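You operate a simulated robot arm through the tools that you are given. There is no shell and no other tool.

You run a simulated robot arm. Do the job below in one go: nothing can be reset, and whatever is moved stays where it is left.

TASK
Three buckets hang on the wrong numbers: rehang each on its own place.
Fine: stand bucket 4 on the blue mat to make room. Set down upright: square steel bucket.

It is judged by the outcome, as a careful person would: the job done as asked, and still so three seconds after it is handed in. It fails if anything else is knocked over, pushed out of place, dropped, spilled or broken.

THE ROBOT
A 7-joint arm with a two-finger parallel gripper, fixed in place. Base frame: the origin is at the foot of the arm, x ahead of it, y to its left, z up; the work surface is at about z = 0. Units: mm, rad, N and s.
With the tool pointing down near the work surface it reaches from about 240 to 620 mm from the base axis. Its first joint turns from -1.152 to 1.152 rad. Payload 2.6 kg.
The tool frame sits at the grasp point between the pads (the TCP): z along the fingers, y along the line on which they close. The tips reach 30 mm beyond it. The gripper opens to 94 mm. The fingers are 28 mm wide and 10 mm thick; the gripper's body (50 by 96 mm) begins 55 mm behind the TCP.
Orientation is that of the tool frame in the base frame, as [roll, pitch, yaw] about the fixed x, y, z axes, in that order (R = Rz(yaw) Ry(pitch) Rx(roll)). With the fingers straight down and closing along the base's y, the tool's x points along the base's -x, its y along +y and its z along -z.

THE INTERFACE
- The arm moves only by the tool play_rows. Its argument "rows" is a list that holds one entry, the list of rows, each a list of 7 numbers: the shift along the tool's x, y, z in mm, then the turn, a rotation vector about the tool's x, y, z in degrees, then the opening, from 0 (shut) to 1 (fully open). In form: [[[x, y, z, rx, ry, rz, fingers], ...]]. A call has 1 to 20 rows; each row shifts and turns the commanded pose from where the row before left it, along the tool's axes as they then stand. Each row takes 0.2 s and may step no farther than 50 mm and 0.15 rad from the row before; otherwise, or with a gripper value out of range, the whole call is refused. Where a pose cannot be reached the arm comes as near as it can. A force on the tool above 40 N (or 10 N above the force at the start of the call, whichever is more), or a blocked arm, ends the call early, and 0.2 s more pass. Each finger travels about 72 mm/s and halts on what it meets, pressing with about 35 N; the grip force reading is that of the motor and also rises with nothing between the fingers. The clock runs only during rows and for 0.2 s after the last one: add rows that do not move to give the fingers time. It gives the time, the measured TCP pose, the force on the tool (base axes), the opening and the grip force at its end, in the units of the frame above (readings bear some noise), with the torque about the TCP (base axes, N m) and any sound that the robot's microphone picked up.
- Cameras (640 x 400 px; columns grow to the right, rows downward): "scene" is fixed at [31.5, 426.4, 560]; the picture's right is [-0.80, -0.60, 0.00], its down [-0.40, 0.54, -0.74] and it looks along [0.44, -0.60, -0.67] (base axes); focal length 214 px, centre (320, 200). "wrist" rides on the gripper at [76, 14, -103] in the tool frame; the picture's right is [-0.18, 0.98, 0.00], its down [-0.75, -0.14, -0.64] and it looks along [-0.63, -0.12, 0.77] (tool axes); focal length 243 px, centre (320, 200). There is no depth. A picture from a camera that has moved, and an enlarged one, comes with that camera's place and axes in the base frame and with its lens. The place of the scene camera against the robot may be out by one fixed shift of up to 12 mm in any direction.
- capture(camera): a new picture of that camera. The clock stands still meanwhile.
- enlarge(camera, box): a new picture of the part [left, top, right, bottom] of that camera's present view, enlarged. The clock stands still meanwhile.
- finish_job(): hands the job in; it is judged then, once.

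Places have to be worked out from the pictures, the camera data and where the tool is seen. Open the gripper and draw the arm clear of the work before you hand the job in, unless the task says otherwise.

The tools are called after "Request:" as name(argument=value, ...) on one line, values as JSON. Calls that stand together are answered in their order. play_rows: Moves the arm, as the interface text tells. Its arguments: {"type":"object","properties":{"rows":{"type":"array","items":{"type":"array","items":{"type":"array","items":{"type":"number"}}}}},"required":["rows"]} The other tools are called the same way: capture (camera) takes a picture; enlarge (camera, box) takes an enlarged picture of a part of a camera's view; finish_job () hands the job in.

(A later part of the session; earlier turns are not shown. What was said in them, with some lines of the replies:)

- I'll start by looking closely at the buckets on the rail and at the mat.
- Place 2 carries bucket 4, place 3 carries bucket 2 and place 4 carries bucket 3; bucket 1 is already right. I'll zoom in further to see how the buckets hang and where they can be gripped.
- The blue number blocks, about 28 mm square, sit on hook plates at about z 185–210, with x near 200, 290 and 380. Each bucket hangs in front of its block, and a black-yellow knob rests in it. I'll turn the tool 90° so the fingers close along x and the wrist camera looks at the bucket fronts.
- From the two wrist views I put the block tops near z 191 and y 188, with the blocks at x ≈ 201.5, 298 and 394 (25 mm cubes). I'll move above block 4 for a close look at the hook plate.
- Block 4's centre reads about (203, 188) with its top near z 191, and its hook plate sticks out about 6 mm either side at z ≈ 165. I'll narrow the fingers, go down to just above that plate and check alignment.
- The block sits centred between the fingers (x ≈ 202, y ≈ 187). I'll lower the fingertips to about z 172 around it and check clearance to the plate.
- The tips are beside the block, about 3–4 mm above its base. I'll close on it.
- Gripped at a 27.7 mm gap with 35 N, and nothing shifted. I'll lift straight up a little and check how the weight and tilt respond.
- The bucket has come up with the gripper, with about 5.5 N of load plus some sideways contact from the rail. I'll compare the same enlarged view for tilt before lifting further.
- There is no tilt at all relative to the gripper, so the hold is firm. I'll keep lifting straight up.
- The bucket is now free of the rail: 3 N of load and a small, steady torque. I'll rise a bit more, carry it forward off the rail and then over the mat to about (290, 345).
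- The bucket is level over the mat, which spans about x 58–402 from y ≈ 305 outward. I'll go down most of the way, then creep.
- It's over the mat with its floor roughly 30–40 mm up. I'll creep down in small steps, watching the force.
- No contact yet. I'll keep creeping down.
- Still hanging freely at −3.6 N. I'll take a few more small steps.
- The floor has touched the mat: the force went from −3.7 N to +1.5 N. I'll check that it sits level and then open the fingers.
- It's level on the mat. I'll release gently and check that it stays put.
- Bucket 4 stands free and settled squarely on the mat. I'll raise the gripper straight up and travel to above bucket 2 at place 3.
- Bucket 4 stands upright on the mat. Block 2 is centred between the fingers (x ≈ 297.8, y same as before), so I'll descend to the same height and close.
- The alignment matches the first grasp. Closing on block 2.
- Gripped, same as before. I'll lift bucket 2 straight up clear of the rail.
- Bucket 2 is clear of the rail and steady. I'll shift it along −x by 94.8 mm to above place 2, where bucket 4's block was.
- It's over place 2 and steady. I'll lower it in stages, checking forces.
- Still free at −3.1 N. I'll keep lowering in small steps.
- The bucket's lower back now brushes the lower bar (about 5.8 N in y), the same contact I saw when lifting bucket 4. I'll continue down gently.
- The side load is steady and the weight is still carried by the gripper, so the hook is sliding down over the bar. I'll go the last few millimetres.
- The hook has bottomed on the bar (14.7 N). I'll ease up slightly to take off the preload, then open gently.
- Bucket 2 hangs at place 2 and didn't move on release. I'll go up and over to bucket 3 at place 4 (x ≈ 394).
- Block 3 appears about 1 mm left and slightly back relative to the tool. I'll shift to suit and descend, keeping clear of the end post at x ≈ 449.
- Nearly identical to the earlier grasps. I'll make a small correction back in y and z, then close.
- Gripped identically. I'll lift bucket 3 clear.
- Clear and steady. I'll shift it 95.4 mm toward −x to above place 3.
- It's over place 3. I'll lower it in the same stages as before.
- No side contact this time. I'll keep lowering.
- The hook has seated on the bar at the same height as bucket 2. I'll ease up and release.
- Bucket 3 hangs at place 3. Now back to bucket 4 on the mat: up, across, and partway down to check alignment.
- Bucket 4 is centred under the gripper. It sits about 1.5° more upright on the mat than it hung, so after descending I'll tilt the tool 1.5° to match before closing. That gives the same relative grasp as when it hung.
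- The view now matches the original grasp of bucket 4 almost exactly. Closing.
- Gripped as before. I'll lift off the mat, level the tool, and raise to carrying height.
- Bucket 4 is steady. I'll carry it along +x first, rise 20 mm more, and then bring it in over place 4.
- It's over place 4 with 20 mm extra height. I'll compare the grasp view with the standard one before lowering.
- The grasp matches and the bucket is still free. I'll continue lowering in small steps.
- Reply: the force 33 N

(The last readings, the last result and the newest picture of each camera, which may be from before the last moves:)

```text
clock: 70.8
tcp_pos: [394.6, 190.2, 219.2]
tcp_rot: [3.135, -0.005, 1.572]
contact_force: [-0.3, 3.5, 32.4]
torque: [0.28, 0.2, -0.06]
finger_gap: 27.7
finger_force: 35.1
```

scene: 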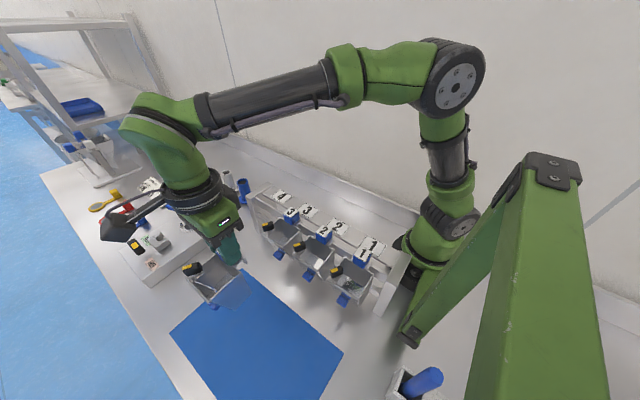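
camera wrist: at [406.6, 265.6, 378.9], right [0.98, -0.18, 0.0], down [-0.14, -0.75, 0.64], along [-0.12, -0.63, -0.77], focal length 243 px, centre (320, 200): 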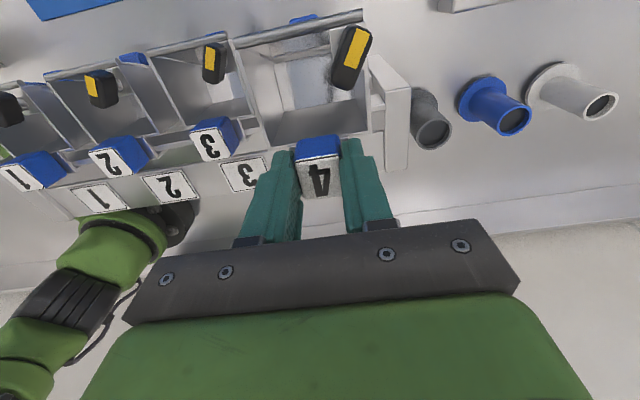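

Something caught: +32 N at z ≈ 219, where the bucket's lower back meets the lower bar. I'll back up straight away and check that the grip hasn't shifted.

Request:
play_rows(rows=[[[0, 0, -4, 0, 0, 0, 0], [0, 0, -4, 0, 0, 0, 0], [0, 0, -4, 0, 0, 0, 0], [0, 0, 0, 0, 0, 0, 0]]])

Request:
enlarge(camera="wrist", box=[240, 80, 400, 200])

Request:
enlarge(camera="wrist", box=[220, 0, 400, 200])

Request:
enlarge(camera="scene", box=[220, 160, 320, 260])

```text
clock: 71.8
tcp_pos: [393.2, 187.3, 229.4]
tcp_rot: [-3.139, 0.001, 1.572]
contact_force: [-0.1, 0.4, -3.2]
torque: [-0.11, 0.0, 0.02]
finger_gap: 27.4
finger_force: 34.8
```

```text
3.33 times, centred on (320, 140) of wrist
camera zoom: at [407.4, 265.9, 330.8], right [0.98, -0.18, 0.0], down [-0.14, -0.75, 0.64], along [-0.12, -0.63, -0.77], focal length 809 px, centre (320, 400)
```

zoom: 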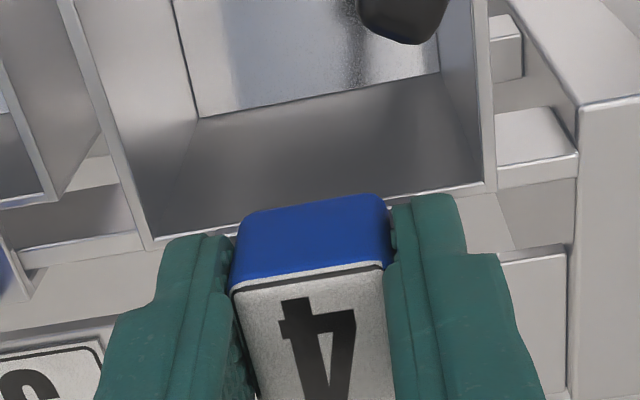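

```text
2.00 times, centred on (310, 100) of wrist
camera zoom: at [407.4, 265.9, 330.8], right [0.98, -0.18, 0.0], down [-0.14, -0.75, 0.64], along [-0.12, -0.63, -0.77], focal length 485 px, centre (340, 400)
```

zoom: 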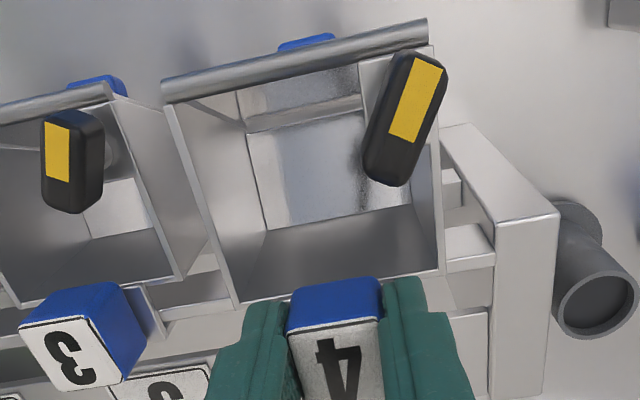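

```text
4.00 times, centred on (270, 210) of scene
camera zoom: at [31.5, 426.4, 560.0], right [-0.8, -0.6, 0.0], down [-0.4, 0.54, -0.74], along [0.44, -0.6, -0.67], focal length 858 px, centre (520, 160)
```

zoom: 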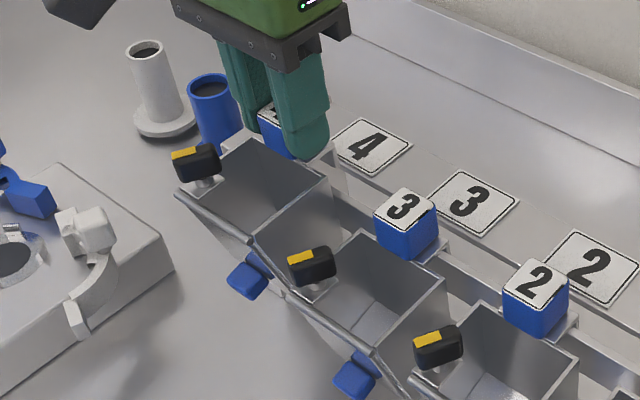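

The block slipped about 3.5 mm up in the fingers, but the bucket is still held level. The bottom back edge landed on the lower bar, so I'll tilt the tool 1.5° to swing the bottom forward past that bar and lower in fine steps.

Request:
play_rows(rows=[[[0, 0, 0, 0, 0.75, 0, 0], [0, 0, 0, 0, 0.75, 0, 0], [0, 0, 2, 0, 0, 0, 0], [-0.05, 0, 2, 0, 0, 0, 0], [-0.05, 0, 2, 0, 0, 0, 0], [0, 0, 0, 0, 0, 0, 0]]])

Request:
enlarge(camera="scene", box=[220, 160, 320, 260])

```text
clock: 73.2
tcp_pos: [393.6, 188.9, 222.5]
tcp_rot: [3.141, -0.027, 1.569]
contact_force: [0.1, -0.9, -4.4]
torque: [-0.07, -0.01, -0.02]
finger_gap: 27.8
finger_force: 35.0
```

```text
4.00 times, centred on (270, 210) of scene
camera zoom: at [31.5, 426.4, 560.0], right [-0.8, -0.6, 0.0], down [-0.4, 0.54, -0.74], along [0.44, -0.6, -0.67], focal length 858 px, centre (520, 160)
```

zoom: 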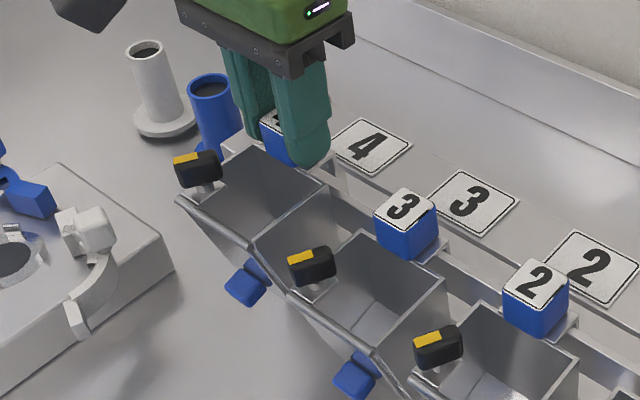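

Free so far. I'll go down in 1.5 mm steps.

Request:
play_rows(rows=[[[-0.04, 0, 1.5, 0, 0, 0, 0], [-0.04, 0, 1.5, 0, 0, 0, 0], [-0.04, 0, 1.5, 0, 0, 0, 0], [0, 0, 0, 0, 0, 0, 0]]])

```text
clock: 74.2
tcp_pos: [393.0, 188.9, 217.0]
tcp_rot: [-3.14, -0.025, 1.571]
contact_force: [-0.1, 0.3, -4.1]
torque: [-0.1, -0.02, 0.0]
finger_gap: 27.5
finger_force: 35.1
```

Request:
play_rows(rows=[[[-0.04, 0, 1.5, 0, 0, 0, 0], [-0.04, 0, 1.5, 0, 0, 0, 0], [0, 0, 0, 0, 0, 0, 0]]])

```text
clock: 75.0
tcp_pos: [393.5, 187.7, 215.6]
tcp_rot: [3.141, -0.026, 1.572]
contact_force: [-0.2, -0.1, -4.9]
torque: [-0.08, -0.01, -0.01]
finger_gap: 27.9
finger_force: 34.8
```

Request:
play_rows(rows=[[[-0.04, 0, 1.5, 0, 0, 0, 0], [-0.04, 0, 1.5, 0, 0, 0, 0], [0, 0, 0, 0, 0, 0, 0]]])

```text
clock: 75.8
tcp_pos: [394.4, 188.8, 211.8]
tcp_rot: [3.141, -0.026, 1.571]
contact_force: [0.0, -0.1, -4.8]
torque: [-0.08, -0.03, -0.02]
finger_gap: 27.8
finger_force: 34.7
```

It has passed the level where it caught, with no contact. I'll keep lowering.

Request:
play_rows(rows=[[[-0.05, 0, 2, 0, 0, 0, 0], [-0.05, 0, 2, 0, 0, 0, 0], [0, 0, 0, 0, 0, 0, 0]]])

Request:
enlarge(camera="wrist", box=[220, 80, 420, 220])

Request:
enlarge(camera="scene", box=[220, 160, 320, 260])

```text
clock: 76.6
tcp_pos: [392.9, 188.2, 208.5]
tcp_rot: [3.14, -0.025, 1.57]
contact_force: [-0.1, -0.4, -4.5]
torque: [-0.08, -0.01, -0.02]
finger_gap: 27.3
finger_force: 35.4
```

```text
2.86 times, centred on (320, 150) of wrist
camera zoom: at [407.3, 263.4, 312.2], right [0.98, -0.18, -0.01], down [-0.14, -0.77, 0.62], along [-0.12, -0.61, -0.78], focal length 693 px, centre (320, 343)
```

zoom: 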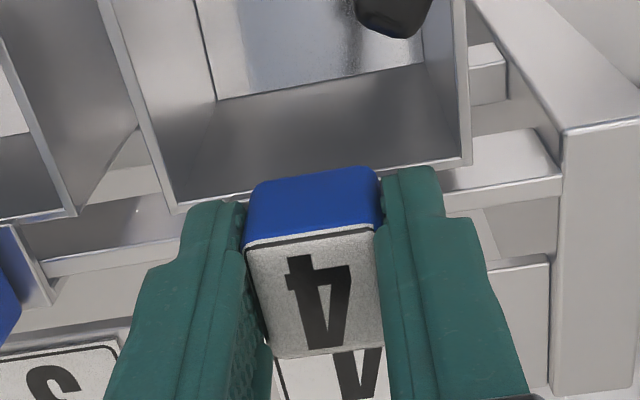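

```text
4.00 times, centred on (270, 210) of scene
camera zoom: at [31.5, 426.4, 560.0], right [-0.8, -0.6, 0.0], down [-0.4, 0.54, -0.74], along [0.44, -0.6, -0.67], focal length 858 px, centre (520, 160)
```

zoom: 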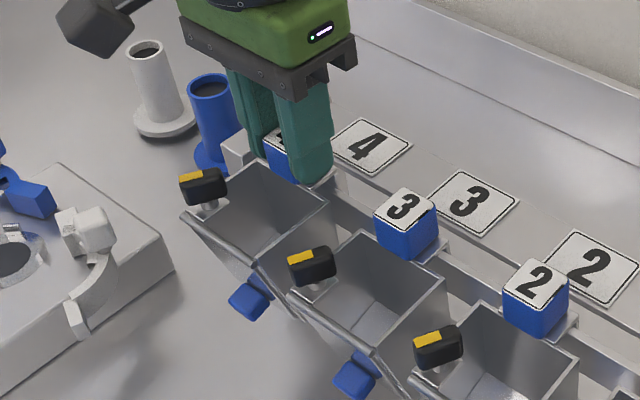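

Request:
play_rows(rows=[[[-0.05, 0, 2, 0, 0, 0, 0], [-0.04, 0, 1.5, 0, 0, 0, 0], [0, 0, 0, 0, 0, 0, 0]]])

```text
clock: 77.4
tcp_pos: [392.6, 189.1, 204.0]
tcp_rot: [-3.141, -0.027, 1.573]
contact_force: [0.1, -0.7, -4.4]
torque: [-0.07, 0.05, 0.0]
finger_gap: 27.7
finger_force: 35.1
```

Request:
play_rows(rows=[[[-0.04, 0, 1.5, 0, 0, 0, 0], [-0.03, 0, 1, 0, 0, 0, 0], [0, 0, 0, 0, 0, 0, 0]]])

```text
clock: 78.2
tcp_pos: [393.7, 189.3, 202.0]
tcp_rot: [-3.141, -0.026, 1.571]
contact_force: [-0.3, 0.6, -3.9]
torque: [-0.09, 0.0, -0.01]
finger_gap: 27.7
finger_force: 34.9
```

Request:
play_rows(rows=[[[-0.03, 0, 1, 0, 0, 0, 0], [-0.03, 0, 1, 0, 0, 0, 0], [0, 0, 0, 0, 0, 0, 0]]])

Request:
enlarge(camera="wrist", box=[220, 80, 420, 220])

Request:
enlarge(camera="scene", box=[220, 160, 320, 260])

```text
clock: 79.0
tcp_pos: [394.3, 189.3, 199.6]
tcp_rot: [3.141, -0.026, 1.571]
contact_force: [-0.4, -0.2, -3.8]
torque: [-0.1, -0.01, 0.0]
finger_gap: 27.5
finger_force: 34.9
```

```text
2.86 times, centred on (320, 150) of wrist
camera zoom: at [407.4, 263.6, 304.5], right [0.98, -0.18, -0.01], down [-0.14, -0.77, 0.62], along [-0.12, -0.61, -0.78], focal length 693 px, centre (320, 343)
```

zoom: 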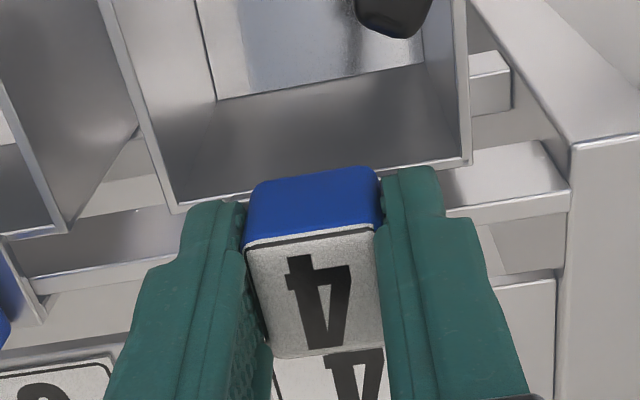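

```text
4.00 times, centred on (270, 210) of scene
camera zoom: at [31.5, 426.4, 560.0], right [-0.8, -0.6, 0.0], down [-0.4, 0.54, -0.74], along [0.44, -0.6, -0.67], focal length 858 px, centre (520, 160)
```

zoom: 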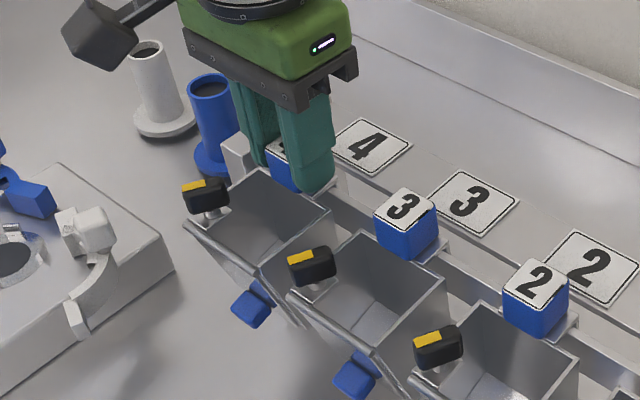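

Request:
play_rows(rows=[[[-0.03, 0, 1, 0, 0, 0, 0], [0, 0, 0, 0, 0, 0, 0]]])

```text
clock: 79.6
tcp_pos: [393.3, 190.2, 199.4]
tcp_rot: [-3.141, -0.027, 1.571]
contact_force: [-0.3, 0.9, -1.1]
torque: [-0.09, 0.07, 0.01]
finger_gap: 27.9
finger_force: 34.9
```

Contact is just starting. I'll go 0.8 mm further to seat it.

Request:
play_rows(rows=[[[-0.02, 0, 0.8, 0, 0, 0, 0], [0, 0, 0, 0, 0, 0, 0]]])

```text
clock: 80.2
tcp_pos: [393.4, 188.7, 200.6]
tcp_rot: [3.14, -0.028, 1.572]
contact_force: [-2.1, -2.2, 9.4]
torque: [-0.22, 0.36, 0.04]
finger_gap: 27.3
finger_force: 35.1
```

It's seated on the bar at the expected height. I'll ease up a little and release gently.

Request:
play_rows(rows=[[[0.01, 0, -0.5, 0, 0, 0, 0], [0, 0, 0, 0, 0, 0, 0.27], [0, 0, 0, 0, 0, 0, 0.3], [0, 0, 0, 0, 0, 0, 0.33], [0, 0, 0, 0, 0, 0, 0.4], [0, 0, 0, 0, 0, 0, 0.47], [0, 0, 0, 0, 0, 0, 0.5], [0, 0, 0, 0, 0, 0, 0.5]]])

Request:
enlarge(camera="wrist", box=[220, 80, 420, 220])

Request:
enlarge(camera="scene", box=[220, 160, 320, 260])

```text
clock: 82.0
tcp_pos: [393.2, 188.6, 199.0]
tcp_rot: [-3.141, -0.024, 1.571]
contact_force: [-0.4, -0.7, 0.6]
torque: [-0.02, 0.04, 0.0]
finger_gap: 47.0
finger_force: 0.1
```

```text
2.86 times, centred on (320, 150) of wrist
camera zoom: at [407.2, 263.4, 303.4], right [0.98, -0.18, 0.0], down [-0.14, -0.77, 0.62], along [-0.12, -0.61, -0.78], focal length 693 px, centre (320, 343)
```

zoom: 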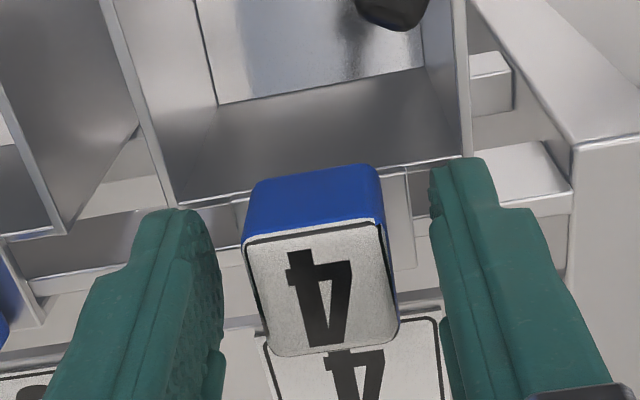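

```text
4.00 times, centred on (270, 210) of scene
camera zoom: at [31.5, 426.4, 560.0], right [-0.8, -0.6, 0.0], down [-0.4, 0.54, -0.74], along [0.44, -0.6, -0.67], focal length 858 px, centre (520, 160)
```

zoom: 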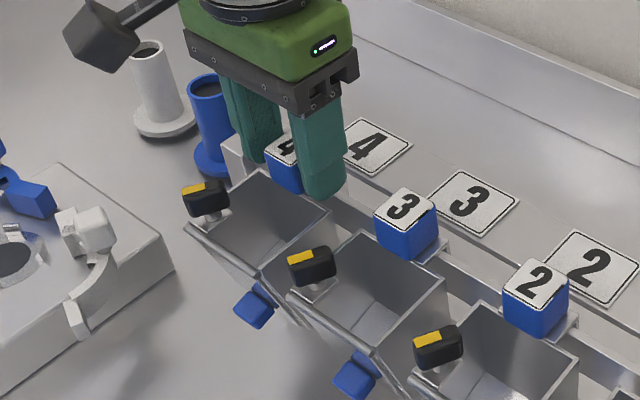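

Bucket 4 hangs in place 4 with the fingers open. I'll withdraw straight up and level the tool.

Request:
play_rows(rows=[[[0.1, 0, -4, 0, 0, 0, 0.5], [0.2, 0, -8, 0, 0, 0, 0.5], [0.3, 0, -12, 0, 0, 0, 0.5], [0.5, 0, -20, 0, 0, 0, 0.5], [0.7, 0, -28, 0, 0, 0, 0.6], [0, 0, -30, 0, -1.5, 0, 0.6], [0, 0, -40, 0, 0, 0, 0.6], [15, -10, -35, 0, 0, 0, 0.6], [20, -20, -20, 0, 0, 0, 0.6], [0, 0, 0, 0, 0, 0, 0.6]]])

Request:
capture(camera="wrist")

Request:
capture(camera="scene")

Request:
enlarge(camera="scene", box=[220, 160, 400, 310])

Request:
enlarge(camera="wrist", box=[150, 0, 470, 200])

```text
clock: 84.2
tcp_pos: [362.2, 224.2, 395.7]
tcp_rot: [3.141, 0.0, 1.569]
contact_force: [-0.6, 1.0, -0.1]
torque: [-0.01, 0.01, 0.02]
finger_gap: 56.4
finger_force: 0.1
```

```text
taken
camera wrist: at [377.0, 301.2, 499.0], right [0.98, -0.18, 0.0], down [-0.14, -0.75, 0.64], along [-0.12, -0.63, -0.77], focal length 243 px, centre (320, 200)
```

wrist: 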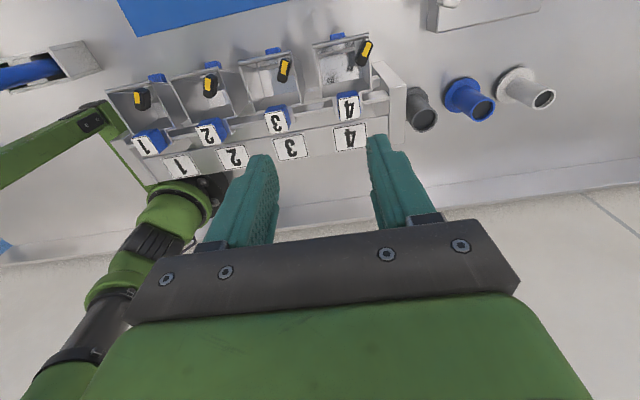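

```text
taken
```

scene: 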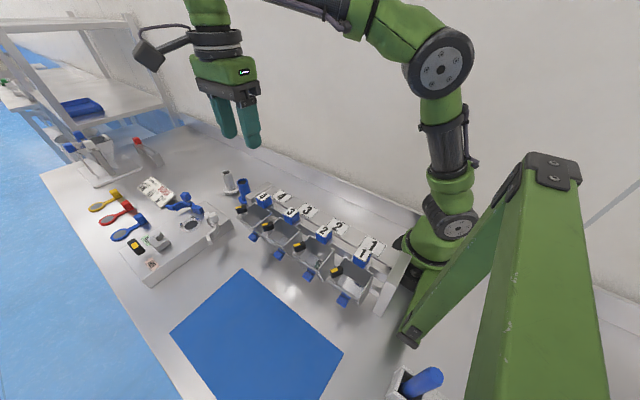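

```text
2.67 times, centred on (310, 235) of scene
camera zoom: at [31.5, 426.4, 560.0], right [-0.8, -0.6, 0.0], down [-0.4, 0.54, -0.74], along [0.44, -0.6, -0.67], focal length 572 px, centre (347, 107)
```

zoom: 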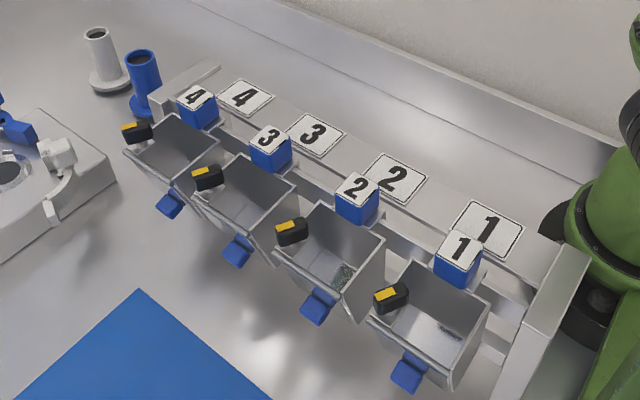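

```text
2.00 times, centred on (310, 100) of wrist
camera zoom: at [377.0, 301.2, 499.0], right [0.98, -0.18, 0.0], down [-0.14, -0.75, 0.64], along [-0.12, -0.63, -0.77], focal length 485 px, centre (340, 400)
```

zoom: 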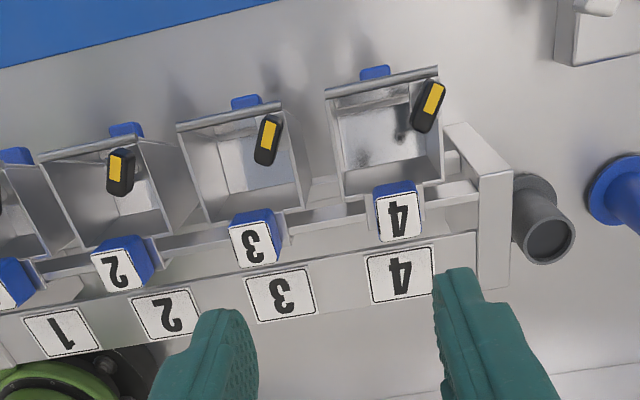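

All four numbers now match. I'll compare with the starting view to confirm bucket 4 is fully seated and hanging like the rest.

Request:
enlarge(camera="scene", box=[230, 180, 310, 270])

Request:
enlarge(camera="scene", box=[300, 210, 410, 320])

Request:
enlarge(camera="wrist", box=[290, 20, 420, 130])

```text
4.44 times, centred on (270, 225) of scene
camera zoom: at [31.5, 426.4, 560.0], right [-0.8, -0.6, 0.0], down [-0.4, 0.54, -0.74], along [0.44, -0.6, -0.67], focal length 953 px, centre (542, 89)
```

zoom: 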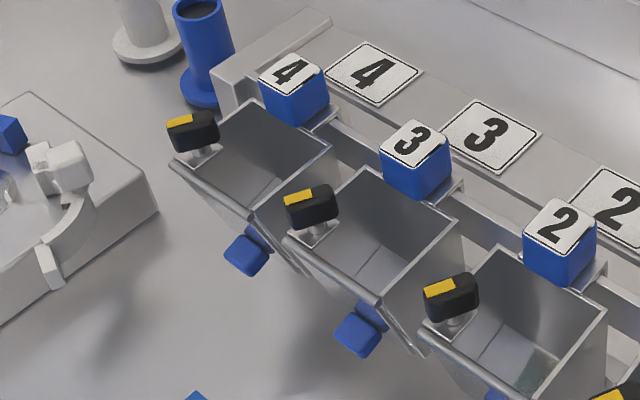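

```text
3.64 times, centred on (355, 265) of scene
camera zoom: at [31.5, 426.4, 560.0], right [-0.8, -0.6, 0.0], down [-0.4, 0.54, -0.74], along [0.44, -0.6, -0.67], focal length 780 px, centre (193, -36)
```

zoom: 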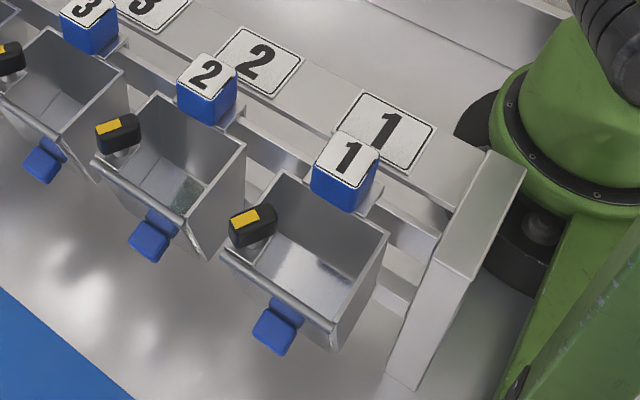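

```text
3.64 times, centred on (355, 75) of wrist
camera zoom: at [377.0, 301.2, 499.0], right [0.98, -0.18, 0.0], down [-0.14, -0.75, 0.64], along [-0.12, -0.63, -0.77], focal length 882 px, centre (193, 654)
```

zoom: 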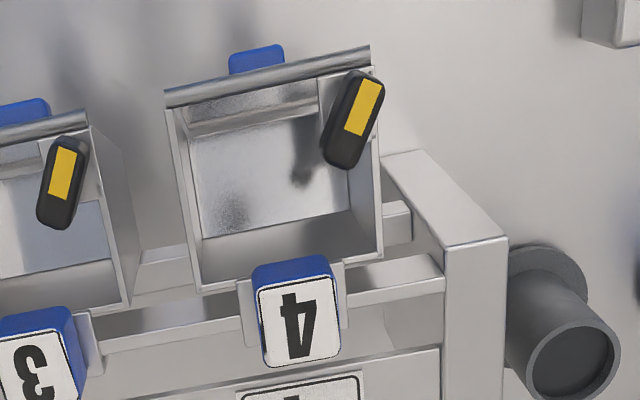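

All positions match the original hanging view to within a pixel or two: 1, 2, 3 and 4 each hang under their own number and the mat is clear. I'll open the gripper fully, draw the arm up clear and let things settle.

Request:
play_rows(rows=[[[5, -20, -15, 0, 0, 0, 1], [5, -20, -15, 0, 0, 0, 1], [0, -20, -10, 0, 0, 0, 1], [0, 0, 0, 0, 0, 0, 1], [0, 0, 0, 0, 0, 0, 1], [0, 0, 0, 0, 0, 0, 1], [0, 0, 0, 0, 0, 0, 1], [0, 0, 0, 0, 0, 0, 1]]])

Request:
enlarge(camera="scene", box=[220, 160, 400, 310])

```text
clock: 86.0
tcp_pos: [303.4, 233.0, 435.2]
tcp_rot: [3.141, -0.002, 1.571]
contact_force: [0.9, 0.6, 0.4]
torque: [0.0, -0.02, -0.02]
finger_gap: 93.9
finger_force: 0.1
```

```text
2.67 times, centred on (310, 235) of scene
camera zoom: at [31.5, 426.4, 560.0], right [-0.8, -0.6, 0.0], down [-0.4, 0.54, -0.74], along [0.44, -0.6, -0.67], focal length 572 px, centre (347, 107)
```

zoom: 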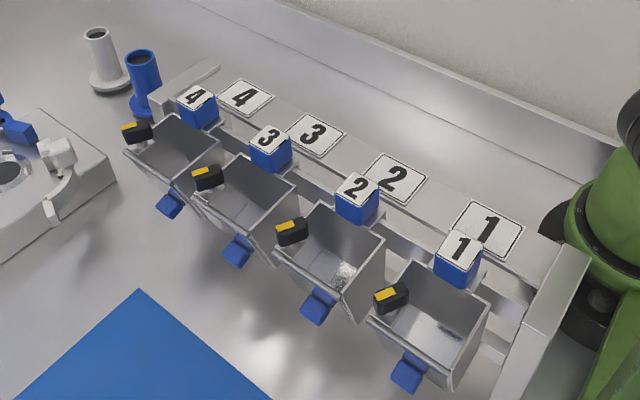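

The buckets hang still and correct, the gripper is open and the arm is clear. Handing in the job.

Request:
finish_job()

```text
The job is handed in.
```

Buckets 2, 3 and 4 now hang on their own numbers. Bucket 1 was already right and I left it alone. I stood bucket 4 upright on the blue mat to make room, then moved it to place 4 last.

- **One snag:** while I was lowering bucket 4 onto place 4, its bottom back edge caught on the lower bar. The force peaked at about 32 N and the block slipped roughly 3.5 mm in the fingers. I backed off, tilted the bucket slightly to clear the bar and seated it without further contact.
- **Final check:** in the last pictures all four buckets hang as they did at the start and nothing else looks moved. The gripper is open and the arm is raised clear of the rail.
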